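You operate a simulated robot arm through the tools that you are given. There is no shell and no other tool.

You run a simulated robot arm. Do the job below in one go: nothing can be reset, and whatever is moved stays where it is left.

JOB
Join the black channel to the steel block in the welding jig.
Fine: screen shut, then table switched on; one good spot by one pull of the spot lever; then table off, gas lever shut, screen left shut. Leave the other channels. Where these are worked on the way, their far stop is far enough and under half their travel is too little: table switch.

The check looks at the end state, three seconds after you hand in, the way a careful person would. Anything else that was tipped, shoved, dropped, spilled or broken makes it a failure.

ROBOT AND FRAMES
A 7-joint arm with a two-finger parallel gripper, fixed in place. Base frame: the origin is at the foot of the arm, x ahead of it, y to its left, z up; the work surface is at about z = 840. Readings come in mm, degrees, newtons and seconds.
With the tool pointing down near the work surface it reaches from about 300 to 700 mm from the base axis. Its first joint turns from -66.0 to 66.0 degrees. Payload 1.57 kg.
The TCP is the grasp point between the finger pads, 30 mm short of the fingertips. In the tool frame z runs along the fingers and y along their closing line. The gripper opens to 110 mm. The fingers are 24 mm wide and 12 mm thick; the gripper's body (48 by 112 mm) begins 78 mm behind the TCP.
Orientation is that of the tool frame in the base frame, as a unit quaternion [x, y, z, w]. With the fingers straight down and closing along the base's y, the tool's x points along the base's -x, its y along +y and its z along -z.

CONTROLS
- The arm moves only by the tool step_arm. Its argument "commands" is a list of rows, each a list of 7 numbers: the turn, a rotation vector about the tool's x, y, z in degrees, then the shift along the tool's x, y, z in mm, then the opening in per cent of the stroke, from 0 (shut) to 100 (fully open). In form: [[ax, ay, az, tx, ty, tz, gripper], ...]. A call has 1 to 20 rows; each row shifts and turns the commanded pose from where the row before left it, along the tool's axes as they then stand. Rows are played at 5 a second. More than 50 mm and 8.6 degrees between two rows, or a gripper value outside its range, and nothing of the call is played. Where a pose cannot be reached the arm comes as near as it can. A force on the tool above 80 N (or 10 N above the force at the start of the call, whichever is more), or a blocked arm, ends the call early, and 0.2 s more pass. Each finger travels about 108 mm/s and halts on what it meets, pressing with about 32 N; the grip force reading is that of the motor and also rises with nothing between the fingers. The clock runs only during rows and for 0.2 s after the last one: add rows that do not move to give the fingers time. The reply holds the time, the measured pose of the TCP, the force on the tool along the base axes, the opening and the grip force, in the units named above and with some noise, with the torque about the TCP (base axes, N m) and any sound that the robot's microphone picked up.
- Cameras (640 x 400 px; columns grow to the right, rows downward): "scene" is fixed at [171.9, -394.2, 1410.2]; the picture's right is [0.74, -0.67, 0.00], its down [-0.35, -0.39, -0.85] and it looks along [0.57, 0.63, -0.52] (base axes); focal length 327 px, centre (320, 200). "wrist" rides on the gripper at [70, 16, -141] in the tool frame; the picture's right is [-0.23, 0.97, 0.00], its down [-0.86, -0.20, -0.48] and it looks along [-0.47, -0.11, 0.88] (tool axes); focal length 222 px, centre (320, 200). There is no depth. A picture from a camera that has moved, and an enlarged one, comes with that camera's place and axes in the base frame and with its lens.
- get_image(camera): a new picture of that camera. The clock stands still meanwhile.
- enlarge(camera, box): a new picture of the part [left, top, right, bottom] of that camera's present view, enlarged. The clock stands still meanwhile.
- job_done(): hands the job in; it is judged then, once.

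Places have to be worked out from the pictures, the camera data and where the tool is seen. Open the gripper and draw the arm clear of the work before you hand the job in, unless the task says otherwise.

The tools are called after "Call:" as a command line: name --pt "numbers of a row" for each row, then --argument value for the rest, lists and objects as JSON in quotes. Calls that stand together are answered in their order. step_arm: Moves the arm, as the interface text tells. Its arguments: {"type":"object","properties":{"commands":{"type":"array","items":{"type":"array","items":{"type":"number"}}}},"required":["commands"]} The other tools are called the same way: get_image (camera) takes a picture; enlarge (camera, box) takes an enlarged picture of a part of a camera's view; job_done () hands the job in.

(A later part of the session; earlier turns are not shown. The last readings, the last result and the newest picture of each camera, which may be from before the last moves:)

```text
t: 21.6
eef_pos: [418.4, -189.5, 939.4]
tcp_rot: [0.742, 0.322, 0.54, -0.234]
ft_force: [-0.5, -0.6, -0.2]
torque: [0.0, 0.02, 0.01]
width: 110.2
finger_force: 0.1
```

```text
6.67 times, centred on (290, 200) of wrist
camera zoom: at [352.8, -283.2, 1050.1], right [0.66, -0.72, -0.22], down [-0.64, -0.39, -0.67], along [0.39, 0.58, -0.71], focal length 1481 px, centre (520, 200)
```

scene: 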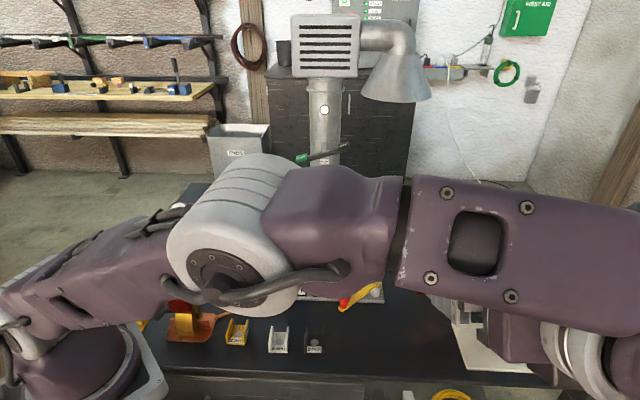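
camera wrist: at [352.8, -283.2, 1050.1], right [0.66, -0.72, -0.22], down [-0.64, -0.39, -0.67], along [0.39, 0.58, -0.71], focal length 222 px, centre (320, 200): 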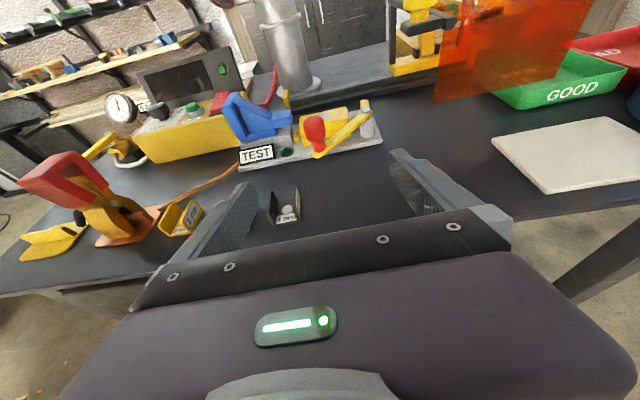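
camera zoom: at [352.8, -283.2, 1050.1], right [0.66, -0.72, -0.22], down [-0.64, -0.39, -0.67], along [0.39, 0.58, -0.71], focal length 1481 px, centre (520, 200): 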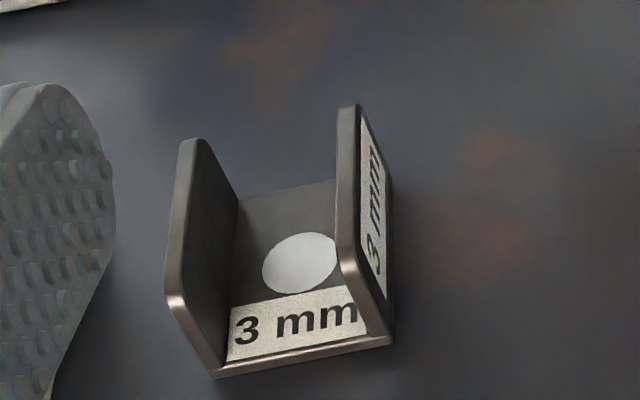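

The setup is clear: one yellow carriage carries both the screen and electrode. The earth clamp grips the copper bar and the channel is marked 3 mm. I lift, straighten the tool with its closing line along the jig axis (45°), and measure from above.

Call:
step_arm --pt "0 0 0 38 0 -12.4 100" --pt "0 0 0 38 0 -12.4 100" --pt "0 0 0 38 0 -12.4 100" --pt "0 -8 0 0 0 0 100" --pt "0 -8 0 0 0 0 100" --pt "0 -8 0 0 0 0 100" --pt "0 -8 0 0 0 0 100" --pt "0 -8 0 0 0 0 100" --pt "0 -8 0 0 0 0 100" --pt "0 -8 0 0 0 0 100" --pt "0 -8 0 0 0 0 100" --pt "0 -8 0 0 0 0 100" --pt "0 0 2 0 0 0 100" --pt "0 0 0 0 0 0 100"

Call:
get_image --camera "wrist"

```text
t: 24.6
eef_pos: [418.9, -190.4, 1060.1]
tcp_rot: [0.924, 0.382, 0.0, 0.0]
ft_force: [-0.2, -0.1, 0.9]
torque: [0.04, -0.02, 0.01]
width: 109.9
finger_force: 0.1
```

```text
taken
camera wrist: at [479.7, -151.1, 1202.4], right [0.53, -0.85, 0.0], down [-0.75, -0.46, 0.48], along [-0.41, -0.25, -0.88], focal length 222 px, centre (320, 200)
```

wrist: 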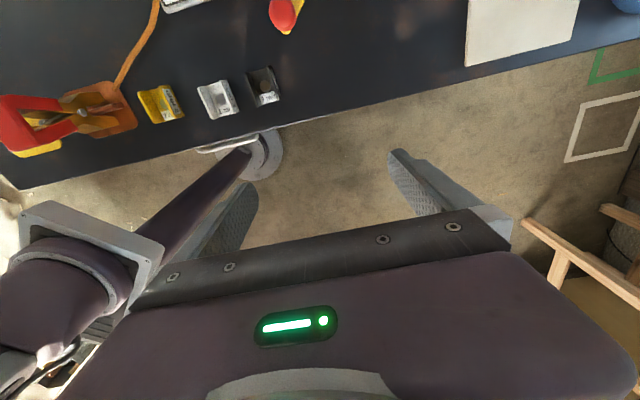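

Call:
enlarge --camera "wrist" --box '[190, 50, 310, 130]'

```text
5.00 times, centred on (250, 90) of wrist
camera zoom: at [479.7, -151.1, 1202.4], right [0.53, -0.85, 0.0], down [-0.75, -0.46, 0.48], along [-0.41, -0.25, -0.88], focal length 1111 px, centre (670, 750)
```

zoom: 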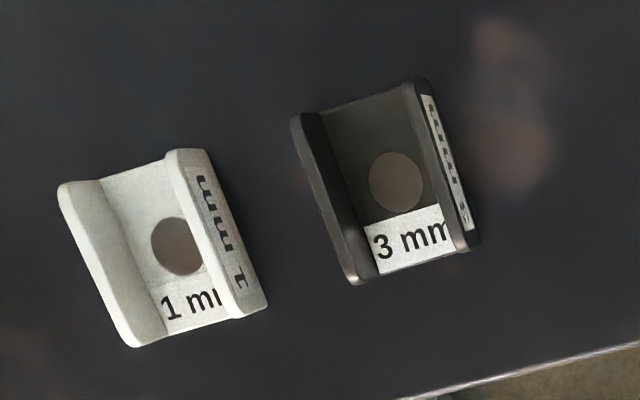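

The black channel's disc is at about (430.0,-89.5), its walls run along 45°, and the white channel sits 33 mm clear of it. Next I measure the grey square and electrode from above in this orientation.

Call:
step_arm --pt "0 0 0 43 -4.2 0 100" --pt "0 0 0 43 -4.2 0 100" --pt "0 0 0 43 -4.2 0 100" --pt "0 0 0 43 -4.2 0 100" --pt "0 0 0 0 0 0 100" --pt "0 0 0 0 0 0 100"

Call:
get_image --camera "wrist"

Call:
enlarge --camera "wrist" --box '[200, 20, 360, 140]'

Call:
enlarge --camera "wrist" --box '[380, 0, 560, 110]'

```text
t: 26.0
eef_pos: [527.2, -55.0, 1058.5]
tcp_rot: [0.924, 0.383, 0.0, 0.0]
ft_force: [-0.3, 0.5, 0.1]
torque: [0.03, 0.0, -0.03]
width: 109.9
finger_force: 0.0
```

```text
taken
camera wrist: at [588.3, -16.8, 1200.9], right [0.53, -0.85, 0.0], down [-0.75, -0.46, 0.48], along [-0.41, -0.25, -0.88], focal length 222 px, centre (320, 200)
```

wrist: 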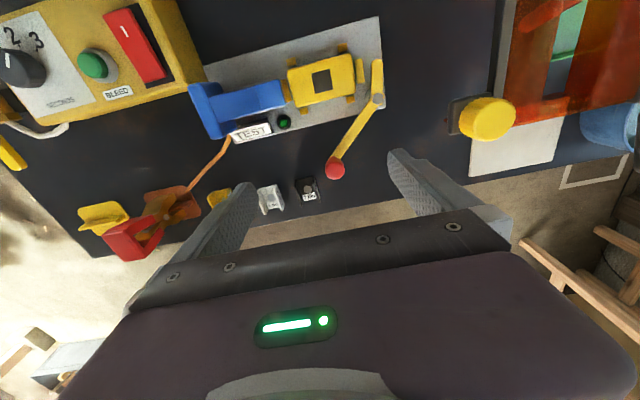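

```text
3.33 times, centred on (280, 80) of wrist
camera zoom: at [588.3, -16.8, 1200.9], right [0.53, -0.85, 0.0], down [-0.75, -0.46, 0.48], along [-0.41, -0.25, -0.88], focal length 740 px, centre (453, 600)
```

zoom: 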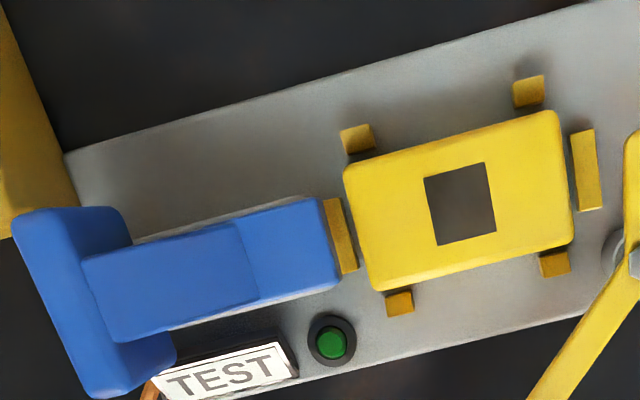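

```text
3.56 times, centred on (470, 55) of wrist
camera zoom: at [588.3, -16.8, 1200.9], right [0.53, -0.85, 0.0], down [-0.75, -0.46, 0.48], along [-0.41, -0.25, -0.88], focal length 790 px, centre (-213, 716)
```

zoom: 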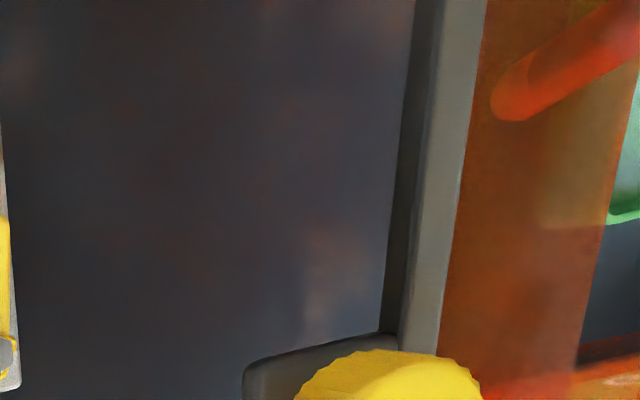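

The square is at (588.2,-20.6) and the electrode sits at the same depth along the rail, so alignment works by sliding about 217 mm. I go above the black channel with the fingers half open.

Call:
step_arm --pt "0 0 0 -31 -14.8 0 50" --pt "0 0 0 -31 -14.8 0 50" --pt "0 0 0 -31.1 -14.7 0 50" --pt "0 0 0 0 0 40 50" --pt "0 0 0 0 0 40 50" --pt "0 0 0 0 0 40 50" --pt "0 0 0 0 0 22 50" --pt "0 0 0 0 0 0 50" --pt "0 0 0 0 0 0 50"

Call:
get_image --camera "wrist"

Call:
get_image --camera "scene"

```text
t: 28.0
eef_pos: [431.3, -90.8, 918.6]
tcp_rot: [0.924, 0.383, 0.0, 0.0]
ft_force: [0.6, 0.2, 0.3]
torque: [-0.02, -0.01, 0.01]
width: 55.0
finger_force: 0.0
```

```text
taken
camera wrist: at [492.5, -53.0, 1060.1], right [0.53, -0.85, 0.0], down [-0.75, -0.46, 0.48], along [-0.41, -0.25, -0.88], focal length 222 px, centre (320, 200)
```

wrist: 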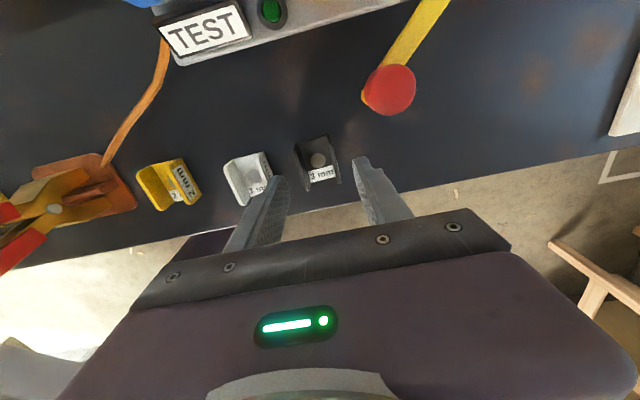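

```text
taken
```

scene: 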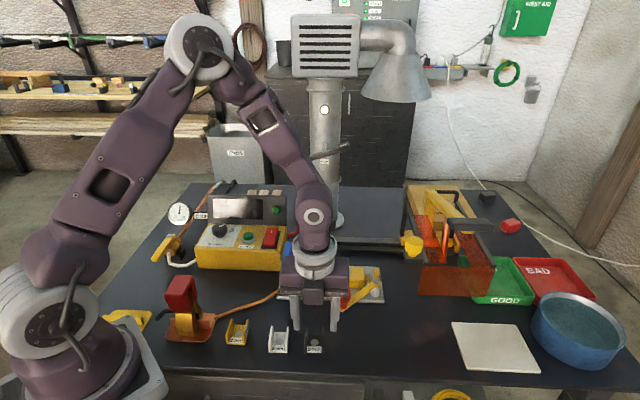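

Call:
enlarge --camera "wrist" --box '[220, 120, 400, 230]'

Call:
enlarge --camera "scene" --box '[260, 270, 380, 370]'

```text
3.56 times, centred on (310, 175) of wrist
camera zoom: at [492.5, -53.0, 1060.1], right [0.53, -0.85, 0.0], down [-0.75, -0.46, 0.48], along [-0.41, -0.25, -0.88], focal length 790 px, centre (356, 289)
```

zoom: 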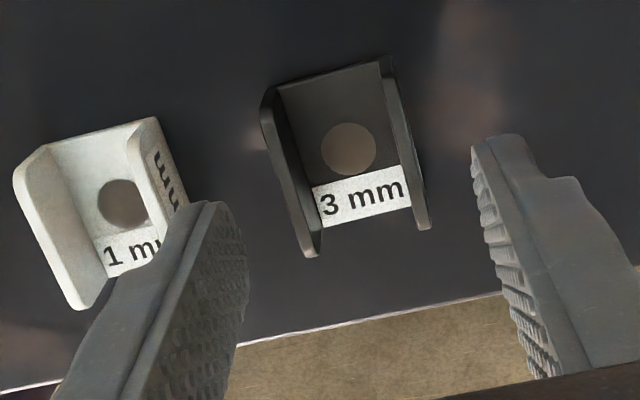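

```text
4.00 times, centred on (320, 320) of scene
camera zoom: at [171.9, -394.2, 1410.2], right [0.74, -0.67, 0.0], down [-0.35, -0.39, -0.85], along [0.57, 0.63, -0.52], focal length 1308 px, centre (320, -280)
```

zoom: 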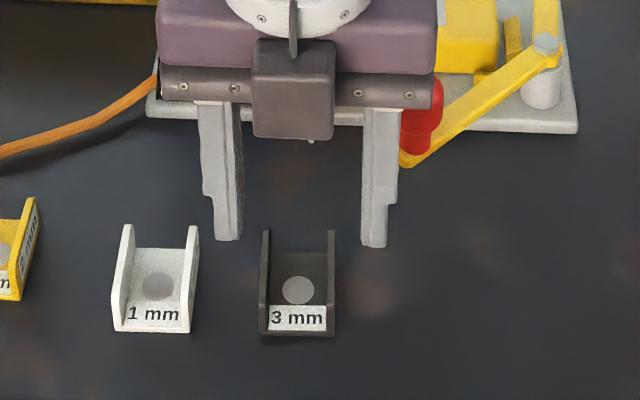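

The fingers straddle the channel, about 2 mm off along the closing line. I correct that, lower to just above the bench and close gently to grip the walls.

Call:
step_arm --pt "0 0 0 0 -2.2 15 50" --pt "0 0 0 0 0 15 50" --pt "0 0 0 0 0 10 50" --pt "0 0 0 0 0 4 50" --pt "0 0 0 0 0 0 50" --pt "0 0 0 0 0 0 50"

Call:
enlarge --camera "wrist" --box '[220, 120, 400, 230]'

Call:
enlarge --camera "scene" --box '[260, 270, 380, 370]'

```text
t: 29.4
eef_pos: [428.7, -90.0, 875.3]
tcp_rot: [0.924, 0.383, 0.001, 0.0]
ft_force: [-0.1, 0.0, 0.0]
torque: [-0.02, 0.0, -0.01]
width: 54.8
finger_force: 0.0
```

```text
3.56 times, centred on (310, 175) of wrist
camera zoom: at [490.0, -50.9, 1016.9], right [0.53, -0.85, 0.0], down [-0.75, -0.46, 0.48], along [-0.41, -0.25, -0.88], focal length 790 px, centre (356, 289)
```

zoom: 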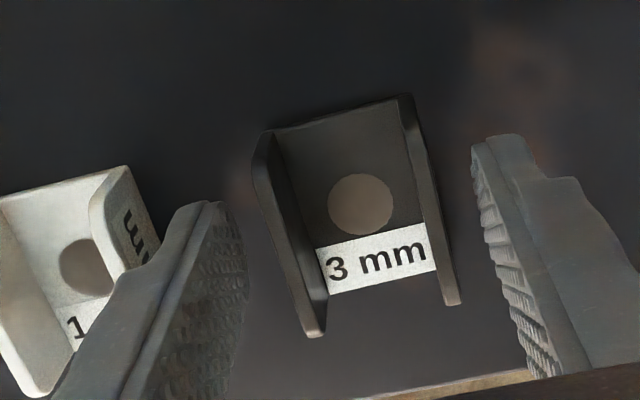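

```text
4.00 times, centred on (320, 320) of scene
camera zoom: at [171.9, -394.2, 1410.2], right [0.74, -0.67, 0.0], down [-0.35, -0.39, -0.85], along [0.57, 0.63, -0.52], focal length 1308 px, centre (320, -280)
```

zoom: 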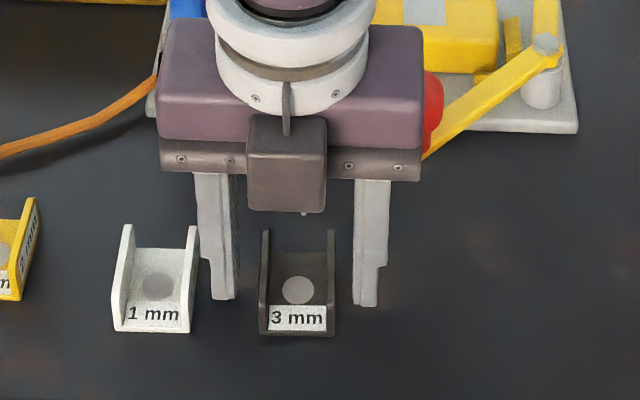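

The channel is centred between the fingers. I close on it and check the width.

Call:
step_arm --pt "0 0 0 0 0 0 36" --pt "0 0 0 0 0 0 20" --pt "0 0 0 0 0 0 10" --pt "0 0 0 0 0 0 10" --pt "0 0 0 0 0 0 10"

Call:
enlarge --camera "wrist" --box '[220, 120, 400, 230]'

```text
t: 30.6
eef_pos: [428.3, -88.1, 874.2]
tcp_rot: [0.924, 0.383, 0.0, 0.0]
ft_force: [-0.4, -0.5, 0.4]
torque: [-0.03, -0.02, 0.01]
width: 34.8
finger_force: 32.6
```

```text
3.56 times, centred on (310, 175) of wrist
camera zoom: at [490.0, -50.8, 1017.0], right [0.53, -0.85, 0.0], down [-0.75, -0.46, 0.48], along [-0.41, -0.25, -0.88], focal length 790 px, centre (356, 289)
```

zoom: 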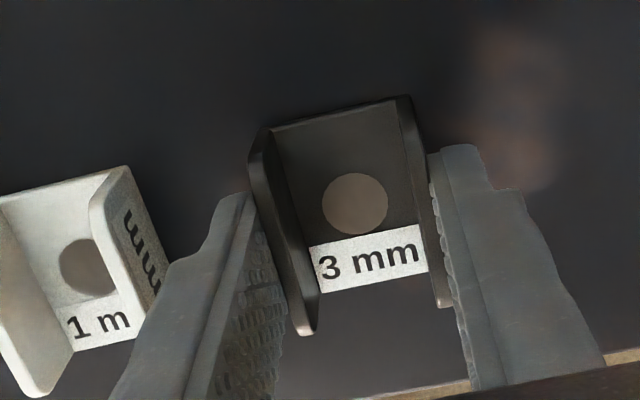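

Grip is firm at 34.8 mm. I lift straight up and check that the channel came cleanly.

Call:
step_arm --pt "0 0 0 0 0 -10 10" --pt "0 0 0 0 0 -25 10" --pt "0 0 0 0 0 -35 10" --pt "0 0 0 0 0 -35 10" --pt "0 0 0 0 0 -30 10" --pt "0 0 0 0 0 0 10" --pt "0 0 0 0 0 0 10"

Call:
get_image --camera "scene"

Call:
get_image --camera "wrist"

```text
t: 32.2
eef_pos: [428.3, -88.3, 1009.2]
tcp_rot: [0.924, 0.382, 0.0, 0.0]
ft_force: [-0.2, -0.2, -1.2]
torque: [-0.01, -0.02, -0.01]
width: 34.8
finger_force: 31.6
```

```text
taken
```

scene: 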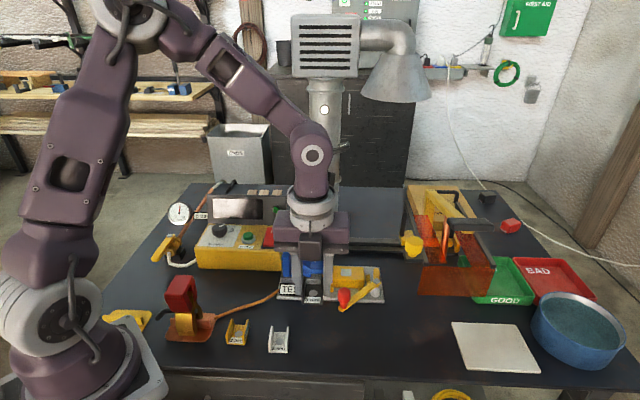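

```text
taken
camera wrist: at [490.1, -50.5, 1151.4], right [0.53, -0.85, 0.0], down [-0.75, -0.46, 0.48], along [-0.41, -0.25, -0.88], focal length 222 px, centre (320, 200)
```

wrist: 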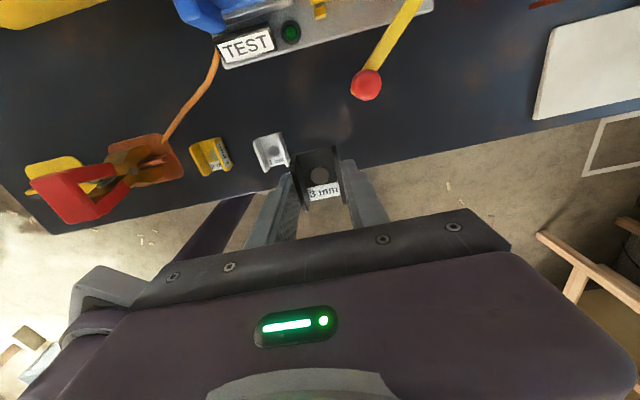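

Channel held level. I carry it above the jig block at this height.

Call:
step_arm --pt "0 0 0 40 16.2 0 10" --pt "0 0 0 40 16.2 0 10" --pt "0 0 0 40 16.2 0 10" --pt "0 0 0 40.1 16.3 0 10" --pt "0 0 0 0 0 0 10" --pt "0 0 0 0 0 0 10"

Call:
get_image --camera "wrist"

Call:
enlarge --camera "wrist" --box '[180, 80, 440, 240]'

Call:
enlarge --camera "scene" --box '[260, 210, 420, 320]'

```text
t: 33.6
eef_pos: [588.2, -20.5, 1010.6]
tcp_rot: [0.924, 0.383, -0.001, 0.001]
ft_force: [0.9, -0.8, -0.2]
torque: [0.03, -0.02, 0.01]
width: 35.1
finger_force: 32.3
```

```text
taken
camera wrist: at [650.1, 17.6, 1152.9], right [0.53, -0.85, 0.0], down [-0.75, -0.46, 0.48], along [-0.41, -0.25, -0.88], focal length 222 px, centre (320, 200)
```

wrist: 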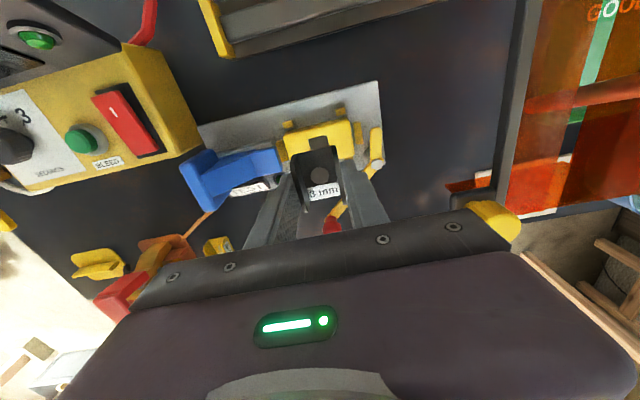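

```text
2.46 times, centred on (310, 160) of wrist
camera zoom: at [650.1, 17.6, 1152.9], right [0.53, -0.85, 0.0], down [-0.75, -0.46, 0.48], along [-0.41, -0.25, -0.88], focal length 547 px, centre (345, 298)
```

zoom: 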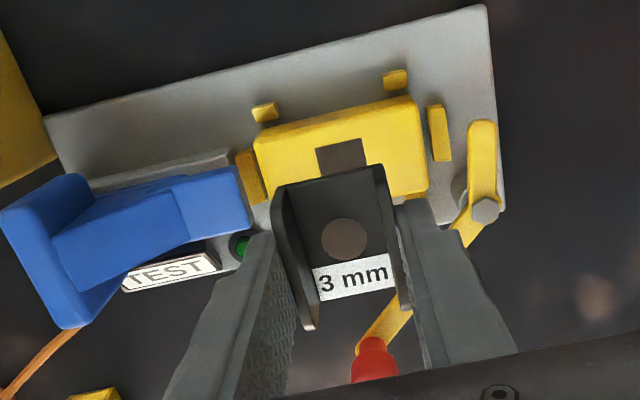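

```text
3.64 times, centred on (340, 265) of scene
camera zoom: at [171.9, -394.2, 1410.2], right [0.74, -0.67, 0.0], down [-0.35, -0.39, -0.85], along [0.57, 0.63, -0.52], focal length 1189 px, centre (247, -36)
```

zoom: 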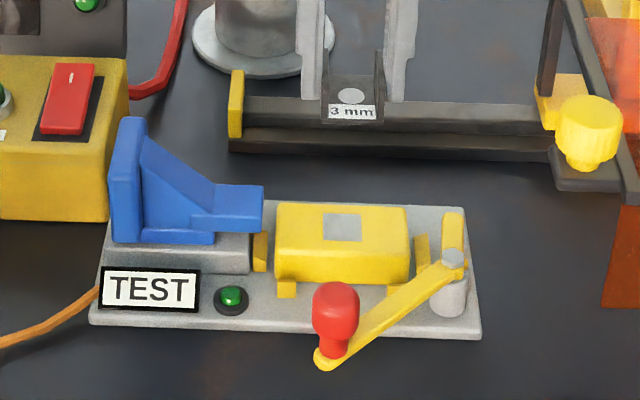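

By comparing views the block's top is nearer z≈878; the disc is about 1.7 mm past the square. I correct that and lower to just above the block.

Call:
step_arm --pt "0 0 0 -1.6 -0.8 20 10" --pt "0 0 0 0 0 25 10" --pt "0 0 0 0 0 25 10" --pt "0 0 0 0 0 15 10" --pt "0 0 0 0 0 0 10" --pt "0 0 0 0 0 0 10"

Call:
get_image --camera "wrist"

Call:
enlarge --camera "wrist" --box '[200, 80, 420, 230]'

Call:
enlarge --camera "scene" --box '[270, 220, 400, 310]'

```text
t: 35.0
eef_pos: [587.6, -22.9, 926.8]
tcp_rot: [0.924, 0.382, 0.0, 0.0]
ft_force: [1.0, 0.1, -0.4]
torque: [-0.01, 0.01, 0.01]
width: 34.9
finger_force: 31.9
```

```text
taken
camera wrist: at [648.2, 15.1, 1068.0], right [0.53, -0.85, 0.0], down [-0.75, -0.46, 0.48], along [-0.41, -0.25, -0.88], focal length 222 px, centre (320, 200)
```

wrist: 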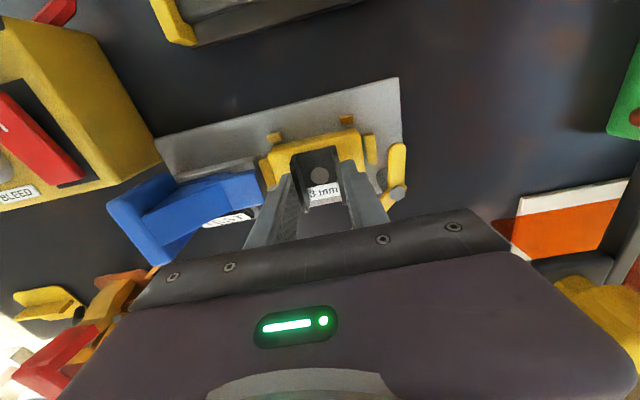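

```text
2.67 times, centred on (310, 155) of wrist
camera zoom: at [648.2, 15.1, 1068.0], right [0.53, -0.85, 0.0], down [-0.75, -0.46, 0.48], along [-0.41, -0.25, -0.88], focal length 592 px, centre (347, 320)
```

zoom: 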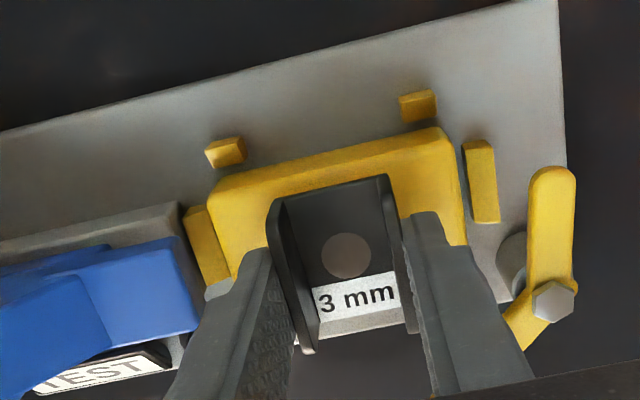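

```text
4.44 times, centred on (335, 265) of scene
camera zoom: at [171.9, -394.2, 1410.2], right [0.74, -0.67, 0.0], down [-0.35, -0.39, -0.85], along [0.57, 0.63, -0.52], focal length 1454 px, centre (253, -89)
```

zoom: 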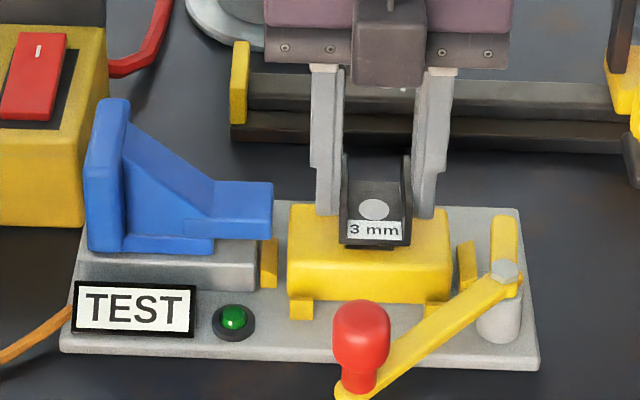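

A small residual offset remains (about 2 mm short). I correct it and lower in small steps, watching the force.

Call:
step_arm --pt "0 0 0 2.0 -0.5 0 10" --pt "0 0 0 0 0 4 10" --pt "0 0 0 0 0 4 10" --pt "0 0 0 0 0 2 10" --pt "0 0 0 0 0 0 10"

Call:
enlarge --camera "wrist" --box '[200, 80, 420, 230]'

Call:
enlarge --camera "scene" --box '[300, 230, 380, 300]'

```text
t: 36.2
eef_pos: [587.9, -20.0, 913.7]
tcp_rot: [0.924, 0.383, 0.0, 0.0]
ft_force: [0.8, -0.3, -0.4]
torque: [0.0, 0.01, 0.01]
width: 35.0
finger_force: 32.1
```

```text
2.67 times, centred on (310, 155) of wrist
camera zoom: at [648.9, 17.8, 1056.7], right [0.53, -0.85, 0.0], down [-0.75, -0.46, 0.48], along [-0.41, -0.25, -0.88], focal length 592 px, centre (347, 320)
```

zoom: 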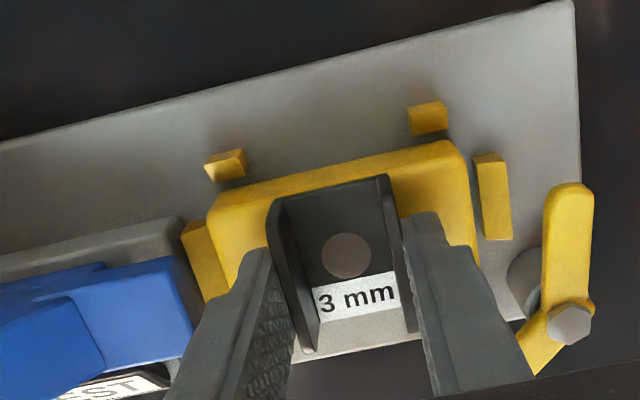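

```text
5.71 times, centred on (340, 265) of scene
camera zoom: at [171.9, -394.2, 1410.2], right [0.74, -0.67, 0.0], down [-0.35, -0.39, -0.85], along [0.57, 0.63, -0.52], focal length 1869 px, centre (206, -171)
```

zoom: 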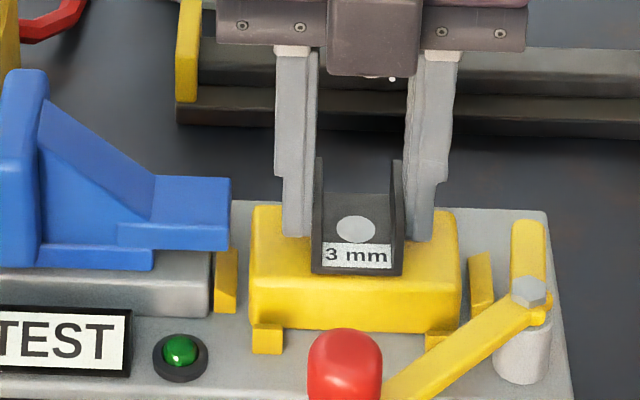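

Call:
step_arm --pt "0 0 0 -0.9 0.5 0 10" --pt "0 0 0 0 0 1.5 10" --pt "0 0 0 0 0 0 10"

Call:
step_arm --pt "0 0 0 0 0 1.5 10" --pt "0 0 0 0 0 0 10"

Call:
enlarge --camera "scene" --box '[300, 230, 380, 300]'

```text
t: 37.0
eef_pos: [587.3, -21.8, 913.0]
tcp_rot: [0.924, 0.383, 0.001, 0.0]
ft_force: [0.4, 0.7, -0.6]
torque: [0.04, -0.03, 0.01]
width: 34.8
finger_force: 31.8
```

```text
t: 37.6
eef_pos: [587.3, -21.7, 913.1]
tcp_rot: [0.924, 0.382, 0.001, 0.001]
ft_force: [-2.9, 3.3, 20.0]
torque: [0.1, 0.13, -0.02]
width: 35.1
finger_force: 31.6
```

```text
5.71 times, centred on (340, 265) of scene
camera zoom: at [171.5, -394.1, 1410.3], right [0.74, -0.67, 0.0], down [-0.35, -0.39, -0.85], along [0.57, 0.63, -0.52], focal length 1869 px, centre (206, -171)
```

zoom: 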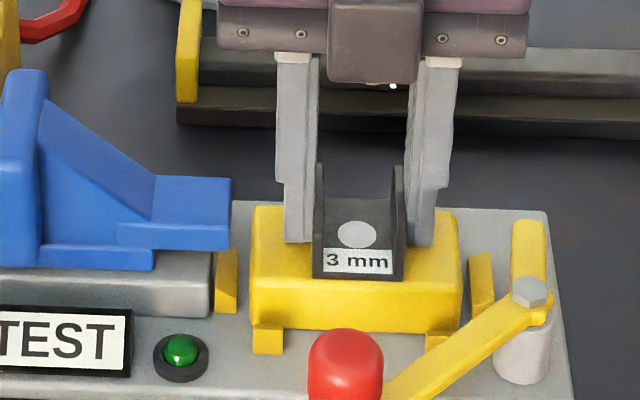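

Contact at TCP z≈913, so the block top is about 878. I check the alignment once more before releasing.

Call:
enlarge --camera "wrist" --box '[200, 80, 420, 230]'

```text
2.67 times, centred on (310, 155) of wrist
camera zoom: at [648.1, 16.9, 1054.8], right [0.53, -0.85, 0.0], down [-0.75, -0.46, 0.48], along [-0.4, -0.25, -0.88], focal length 592 px, centre (347, 320)
```

zoom: 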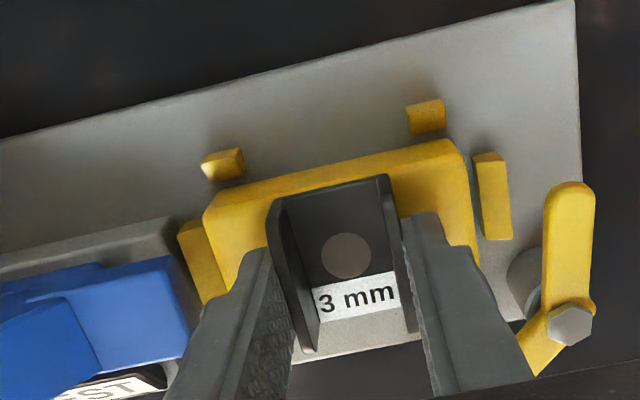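

Disc at (587.2,-20.7), within 1 mm of the square. I ease the pressure and open the fingers a little.

Call:
step_arm --pt "0 0 0 0 0 -1.0 10" --pt "0 0 0 0 0 0 34" --pt "0 0 0 0 0 0 40" --pt "0 0 0 0 0 0 45" --pt "0 0 0 0 0 0 45"

Call:
enlarge --camera "wrist" --box '[200, 80, 420, 230]'

Call:
enlarge --camera "scene" --box '[300, 230, 380, 300]'

```text
t: 38.8
eef_pos: [587.8, -22.3, 913.1]
tcp_rot: [0.924, 0.383, 0.0, 0.0]
ft_force: [-0.1, -0.2, 0.6]
torque: [0.01, 0.0, 0.01]
width: 49.5
finger_force: 0.1
```

```text
2.67 times, centred on (310, 155) of wrist
camera zoom: at [648.4, 16.7, 1054.6], right [0.53, -0.85, 0.0], down [-0.75, -0.46, 0.48], along [-0.41, -0.25, -0.88], focal length 592 px, centre (347, 320)
```

zoom: 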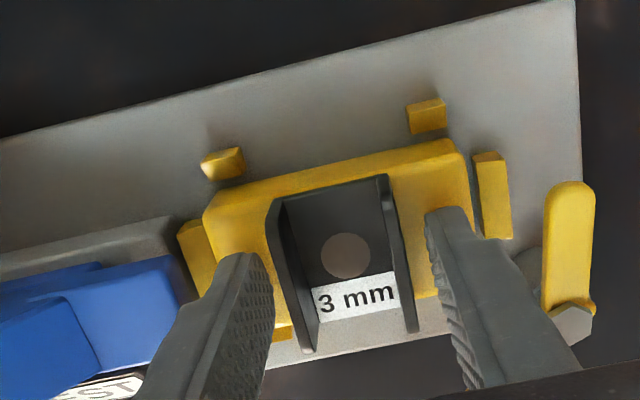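

```text
5.71 times, centred on (340, 265) of scene
camera zoom: at [171.9, -394.2, 1410.2], right [0.74, -0.67, 0.0], down [-0.35, -0.39, -0.85], along [0.57, 0.63, -0.52], focal length 1869 px, centre (206, -171)
```

zoom: 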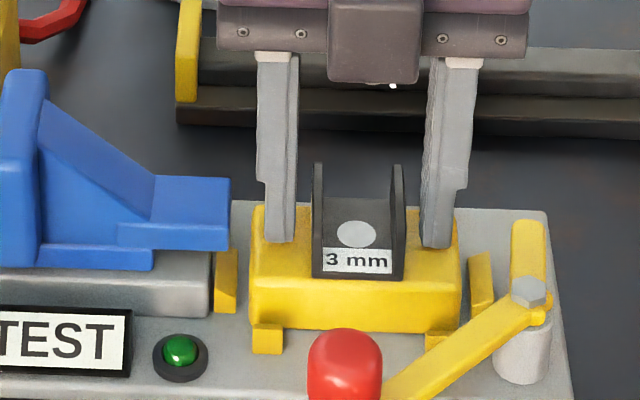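

The channel stands on the block with its disc over the square, undisturbed. I lift straight up clear of it.

Call:
step_arm --pt "0 0 0 0 0 -10 45" --pt "0 0 0 0 0 -20 45" --pt "0 0 0 0 0 -40 45" --pt "0 0 0 0 0 -45 45" --pt "0 0 0 0 0 -45 45" --pt "0 0 0 0 0 -20 45" --pt "0 0 0 0 0 0 45"

Call:
get_image --camera "wrist"

Call:
get_image --camera "scene"

Call:
enlarge --camera "wrist" --box '[420, 0, 640, 200]'

```text
t: 40.4
eef_pos: [586.1, -21.0, 1090.9]
tcp_rot: [0.924, 0.383, 0.001, 0.0]
ft_force: [0.4, -0.6, -0.5]
torque: [0.03, -0.03, -0.01]
width: 49.4
finger_force: 0.0
```

```text
taken
camera wrist: at [647.3, 17.0, 1232.8], right [0.53, -0.85, 0.0], down [-0.75, -0.46, 0.48], along [-0.41, -0.25, -0.88], focal length 222 px, centre (320, 200)
```

wrist: 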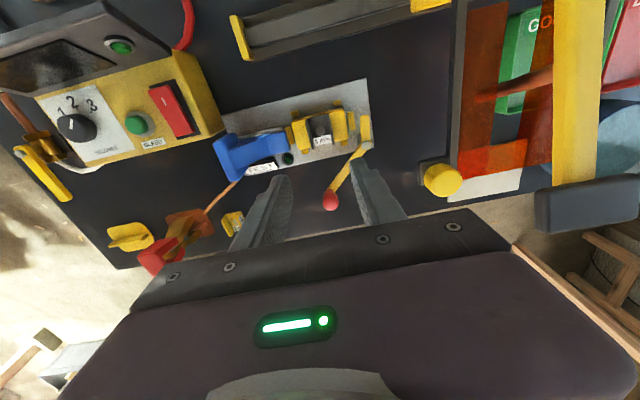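

```text
taken
```

scene: 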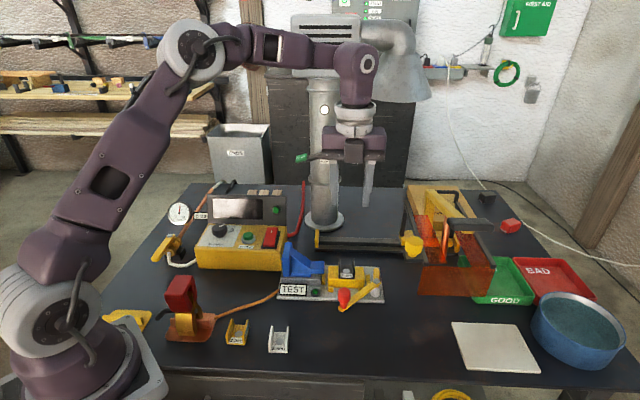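

```text
2.00 times, centred on (530, 100) of wrist
camera zoom: at [647.3, 17.0, 1232.8], right [0.53, -0.85, 0.0], down [-0.75, -0.46, 0.48], along [-0.41, -0.25, -0.88], focal length 444 px, centre (-100, 400)
```

zoom: 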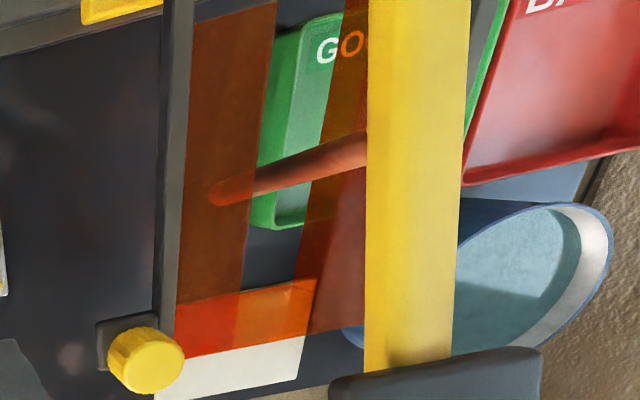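

Clear of the channel. The screen's knob is at about (639,-151), top z≈1008. I raise, turn the closing line to run across the rail, and go above the knob.

Call:
step_arm --pt "0 0 -7.5 0 0 -15 73" --pt "0 0 -7.5 0 0 -15 73" --pt "0 0 -7.5 0 0 0 73" --pt "0 0 -7.5 0 0 0 73" --pt "0 0 -7.5 0 0 0 73" --pt "0 0 -7.5 0 0 0 73" --pt "0 0 -7.5 0 0 0 73" --pt "0 0 -7.5 0 0 0 73" --pt "0 0 -7.5 0 0 0 73" --pt "0 0 -7.5 0 0 0 73" --pt "0 0 -7.5 0 0 0 73" --pt "0 0 -7.5 0 0 0 73" --pt "0 0 0 -43 -18 0 73" --pt "0 0 0 -43 -18 0 73" --pt "0 0 0 -43 -18 0 73" --pt "0 0 0 0 0 0 73" --pt "0 0 0 0 0 0 73"

Call:
get_image --camera "wrist"

Call:
get_image --camera "scene"

Call:
enlarge --camera "wrist" --box '[200, 60, 460, 230]'

```text
t: 44.0
eef_pos: [623.6, -150.4, 1120.1]
tcp_rot: [0.384, 0.923, -0.001, 0.001]
ft_force: [0.2, 0.8, -0.4]
torque: [0.02, -0.04, 0.02]
width: 80.2
finger_force: 0.1
out of reach, approached as far as the arm can: row 15
```

```text
taken
camera wrist: at [586.5, -88.8, 1261.9], right [0.85, 0.53, 0.0], down [0.46, -0.75, 0.48], along [0.25, -0.41, -0.88], focal length 222 px, centre (320, 200)
```

wrist: 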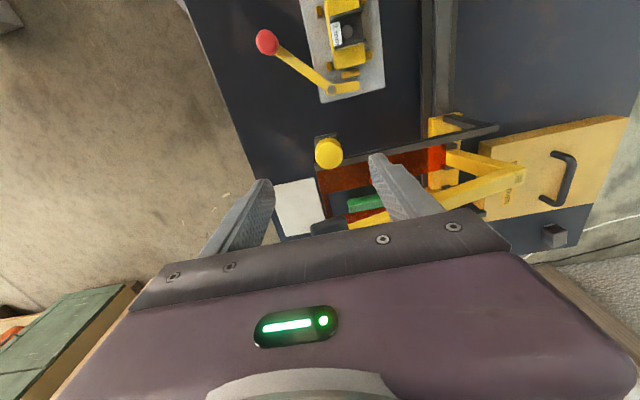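

```text
taken
```

scene: 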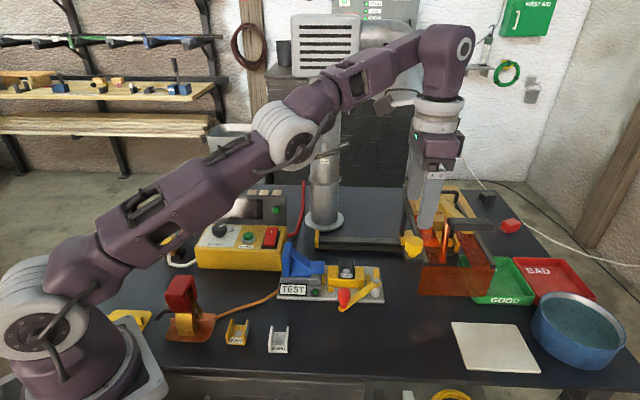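

```text
2.35 times, centred on (330, 145) of wrist
camera zoom: at [586.5, -88.8, 1261.9], right [0.85, 0.53, 0.0], down [0.46, -0.75, 0.48], along [0.25, -0.41, -0.88], focal length 523 px, centre (296, 329)
```

zoom: 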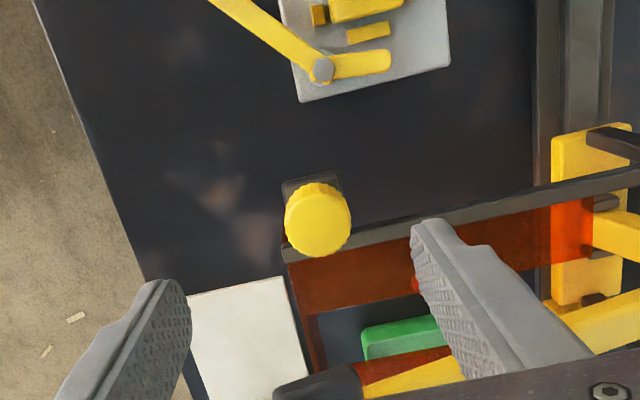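

The arm reached its limit at this height (624 instead of 639); lower down there is more reach. The knob is at (638,-150.7), 33 mm across; I lower beside its level and check.

Call:
step_arm --pt "0 0 0 0 0 25 73" --pt "0 0 0 0 0 25 73" --pt "0 0 0 0 0 25 73" --pt "0 0 0 0 0 10 73" --pt "0 0 0 0 0 0 73" --pt "0 0 0 0 0 0 73"

Call:
get_image --camera "wrist"

Call:
enlarge --camera "scene" --box '[380, 170, 500, 300]'

```text
t: 45.4
eef_pos: [623.4, -148.2, 1035.0]
tcp_rot: [0.383, 0.924, 0.0, 0.0]
ft_force: [0.5, -0.1, 0.2]
torque: [-0.02, 0.02, 0.02]
width: 80.3
finger_force: 0.0
```

```text
taken
camera wrist: at [586.9, -87.1, 1176.6], right [0.85, 0.53, 0.0], down [0.46, -0.75, 0.48], along [0.25, -0.41, -0.88], focal length 222 px, centre (320, 200)
```

wrist: 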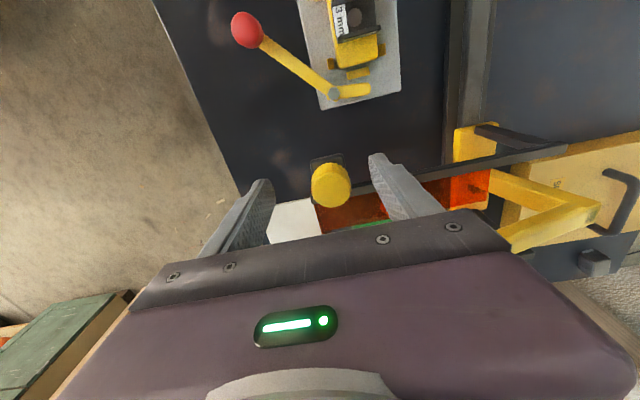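

```text
3.08 times, centred on (440, 235) of scene
camera zoom: at [171.9, -394.2, 1410.2], right [0.74, -0.67, 0.0], down [-0.35, -0.39, -0.85], along [0.57, 0.63, -0.52], focal length 1006 px, centre (-49, 92)
```

zoom: 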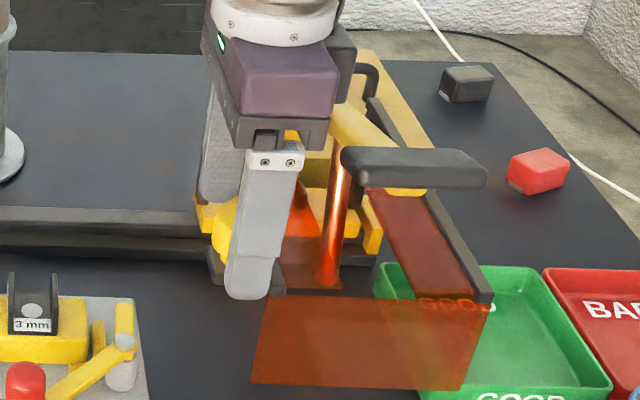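

Now within reach, I shift about 11 mm toward the knob and 6 mm across, lower to its height and check before closing.

Call:
step_arm --pt "0 0 0 -11.5 6.3 0 73" --pt "0 0 0 0 0 11 73" --pt "0 0 0 0 0 10 73" --pt "0 0 0 0 0 0 73" --pt "0 0 0 0 0 0 73"

Call:
enlarge --camera "wrist" --box '[200, 60, 460, 230]'

Call:
enlarge --camera "scene" --box '[380, 170, 500, 300]'

```text
t: 46.6
eef_pos: [637.6, -153.0, 1015.1]
tcp_rot: [0.383, 0.924, -0.001, 0.0]
ft_force: [-0.2, 0.5, -0.7]
torque: [0.05, 0.01, 0.01]
width: 80.1
finger_force: 0.1
```

```text
2.35 times, centred on (330, 145) of wrist
camera zoom: at [599.8, -91.2, 1155.9], right [0.85, 0.53, 0.0], down [0.46, -0.75, 0.48], along [0.25, -0.41, -0.88], focal length 523 px, centre (296, 329)
```

zoom: 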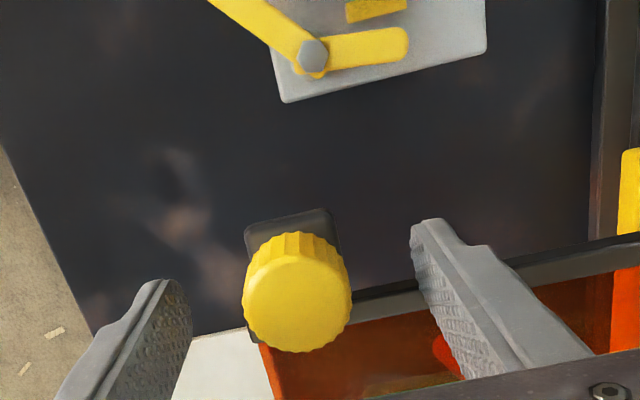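

```text
3.08 times, centred on (440, 235) of scene
camera zoom: at [171.9, -394.2, 1410.2], right [0.74, -0.67, 0.0], down [-0.35, -0.39, -0.85], along [0.57, 0.63, -0.52], focal length 1006 px, centre (-49, 92)
```

zoom: 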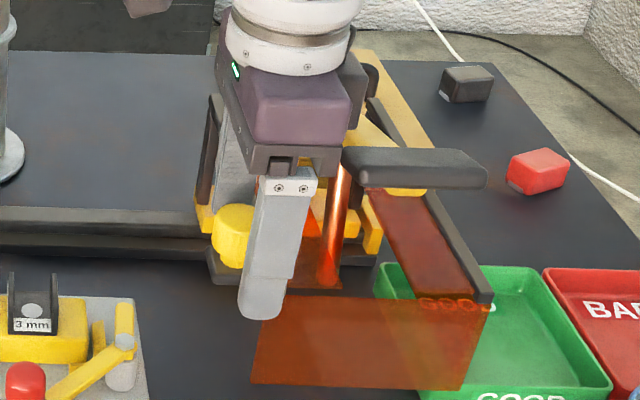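

The fingers are centred on the knob. I close them on it.

Call:
step_arm --pt "0 0 0 0 0 0 45" --pt "0 0 0 0 0 0 25" --pt "0 0 0 0 0 0 10" --pt "0 0 0 0 0 0 10" --pt "0 0 0 0 0 0 10"

Call:
enlarge --camera "wrist" --box '[200, 60, 460, 230]'

```text
t: 47.8
eef_pos: [637.2, -151.9, 1014.0]
tcp_rot: [0.383, 0.924, 0.0, 0.001]
ft_force: [9.2, 8.5, -0.7]
torque: [-0.1, -0.51, -0.3]
width: 31.7
finger_force: 40.7
```

```text
2.35 times, centred on (330, 145) of wrist
camera zoom: at [600.2, -90.4, 1155.9], right [0.85, 0.53, 0.0], down [0.46, -0.75, 0.48], along [0.25, -0.41, -0.88], focal length 523 px, centre (296, 329)
```

zoom: 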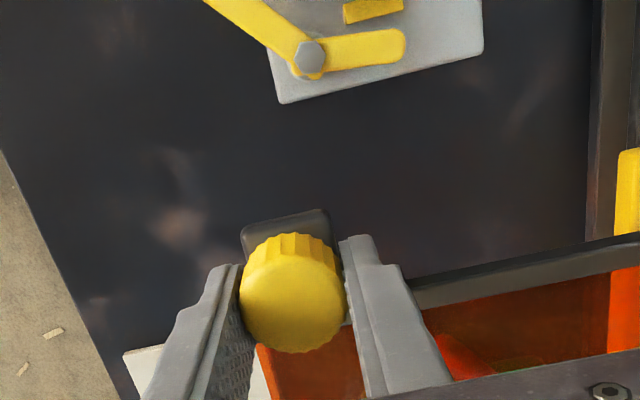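

Gripped, with a small sideways load that I relieve by 1 mm. Then I slide the first 20 mm along the rail toward the jig to see whether the head follows.

Call:
step_arm --pt "0 0 0 0 1 0 10" --pt "0 0 0 5 0 0 10" --pt "0 0 0 5 0 0 10" --pt "0 0 0 10 0 0 10" --pt "0 0 0 0 0 0 10"

Call:
get_image --camera "scene"

```text
t: 49.0
eef_pos: [623.3, -136.7, 1012.3]
tcp_rot: [0.382, 0.924, 0.0, 0.001]
ft_force: [10.6, 9.1, 15.2]
torque: [0.15, -0.17, -0.3]
width: 32.1
finger_force: 39.9
```

```text
taken
```

scene: 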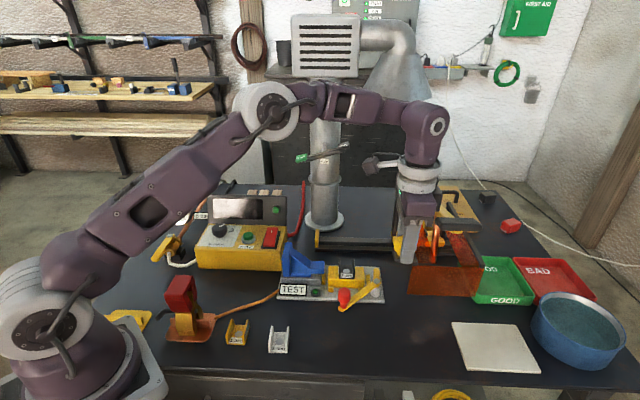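

Call:
enlarge --camera "scene" --box '[380, 170, 500, 300]'

Call:
enlarge --camera "wrist" --box '[200, 20, 640, 230]'

```text
3.08 times, centred on (440, 235) of scene
camera zoom: at [171.9, -393.8, 1410.3], right [0.74, -0.67, 0.0], down [-0.35, -0.39, -0.85], along [0.57, 0.63, -0.52], focal length 1006 px, centre (-49, 92)
```

zoom: 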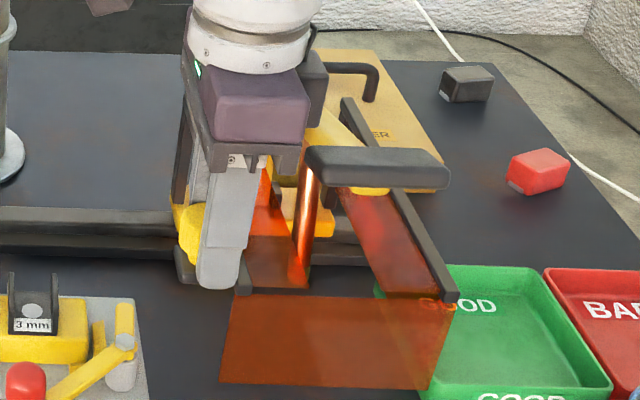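

```text
1.45 times, centred on (420, 125) of wrist
camera zoom: at [585.5, -75.5, 1155.7], right [0.85, 0.53, 0.0], down [0.46, -0.75, 0.48], along [0.25, -0.41, -0.88], focal length 323 px, centre (174, 309)
```

zoom: 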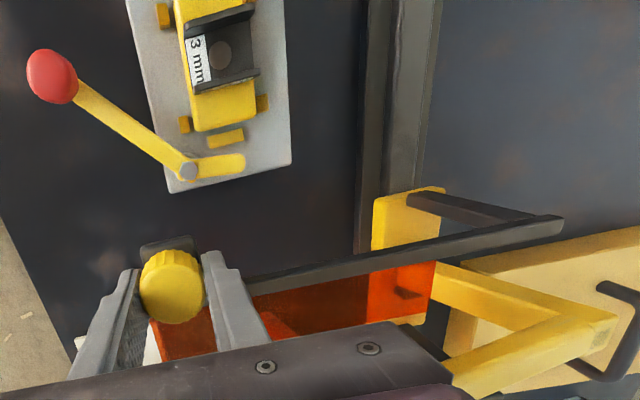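

The whole head (screen, electrode, lever) moves along the rail as expected. I ease the side load and slide another 80 mm.

Call:
step_arm --pt "0 0 0 0 1 -1 10" --pt "0 0 0 10 0 0 10" --pt "0 0 0 10 0 0 10" --pt "0 0 0 10 0 0 10" --pt "0 0 0 10 0 0 10" --pt "0 0 0 10 0 0 10" --pt "0 0 0 10 0 0 10" --pt "0 0 0 10 0 0 10" --pt "0 0 0 10 0 0 10" --pt "0 0 0 0 0 0 10"

Call:
get_image --camera "scene"

Call:
enlarge --camera "scene" --box '[300, 190, 480, 320]'

Call:
enlarge --camera "wrist" --box '[200, 20, 640, 230]'

```text
t: 51.2
eef_pos: [567.2, -80.8, 1013.0]
tcp_rot: [0.383, 0.924, -0.001, 0.0]
ft_force: [-14.3, -15.0, -7.0]
torque: [-0.34, 0.32, 0.21]
width: 31.7
finger_force: 40.7
```

```text
taken
```

scene: 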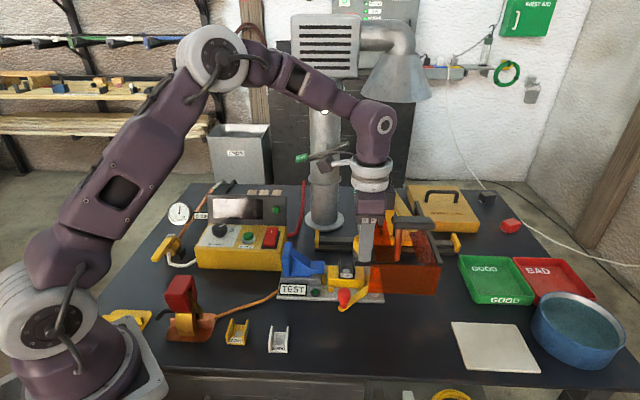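

```text
3.08 times, centred on (390, 255) of scene
camera zoom: at [171.6, -394.6, 1410.1], right [0.74, -0.67, 0.0], down [-0.35, -0.38, -0.86], along [0.57, 0.63, -0.52], focal length 1006 px, centre (105, 31)
```

zoom: 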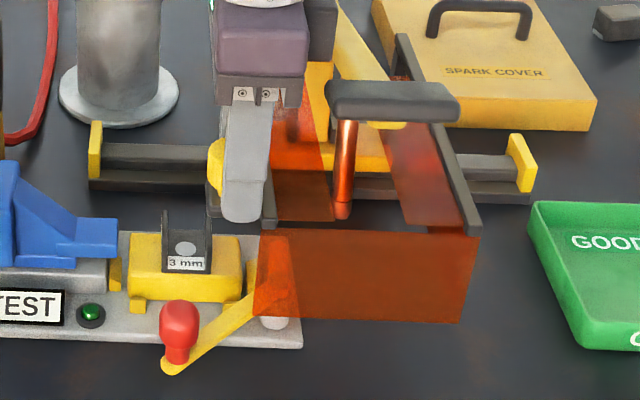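

```text
1.45 times, centred on (420, 125) of wrist
camera zoom: at [530.6, -19.5, 1155.8], right [0.85, 0.53, 0.0], down [0.46, -0.75, 0.48], along [0.25, -0.41, -0.88], focal length 323 px, centre (174, 309)
```

zoom: 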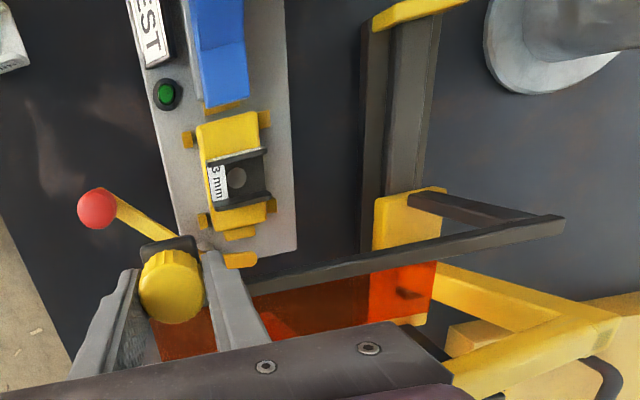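

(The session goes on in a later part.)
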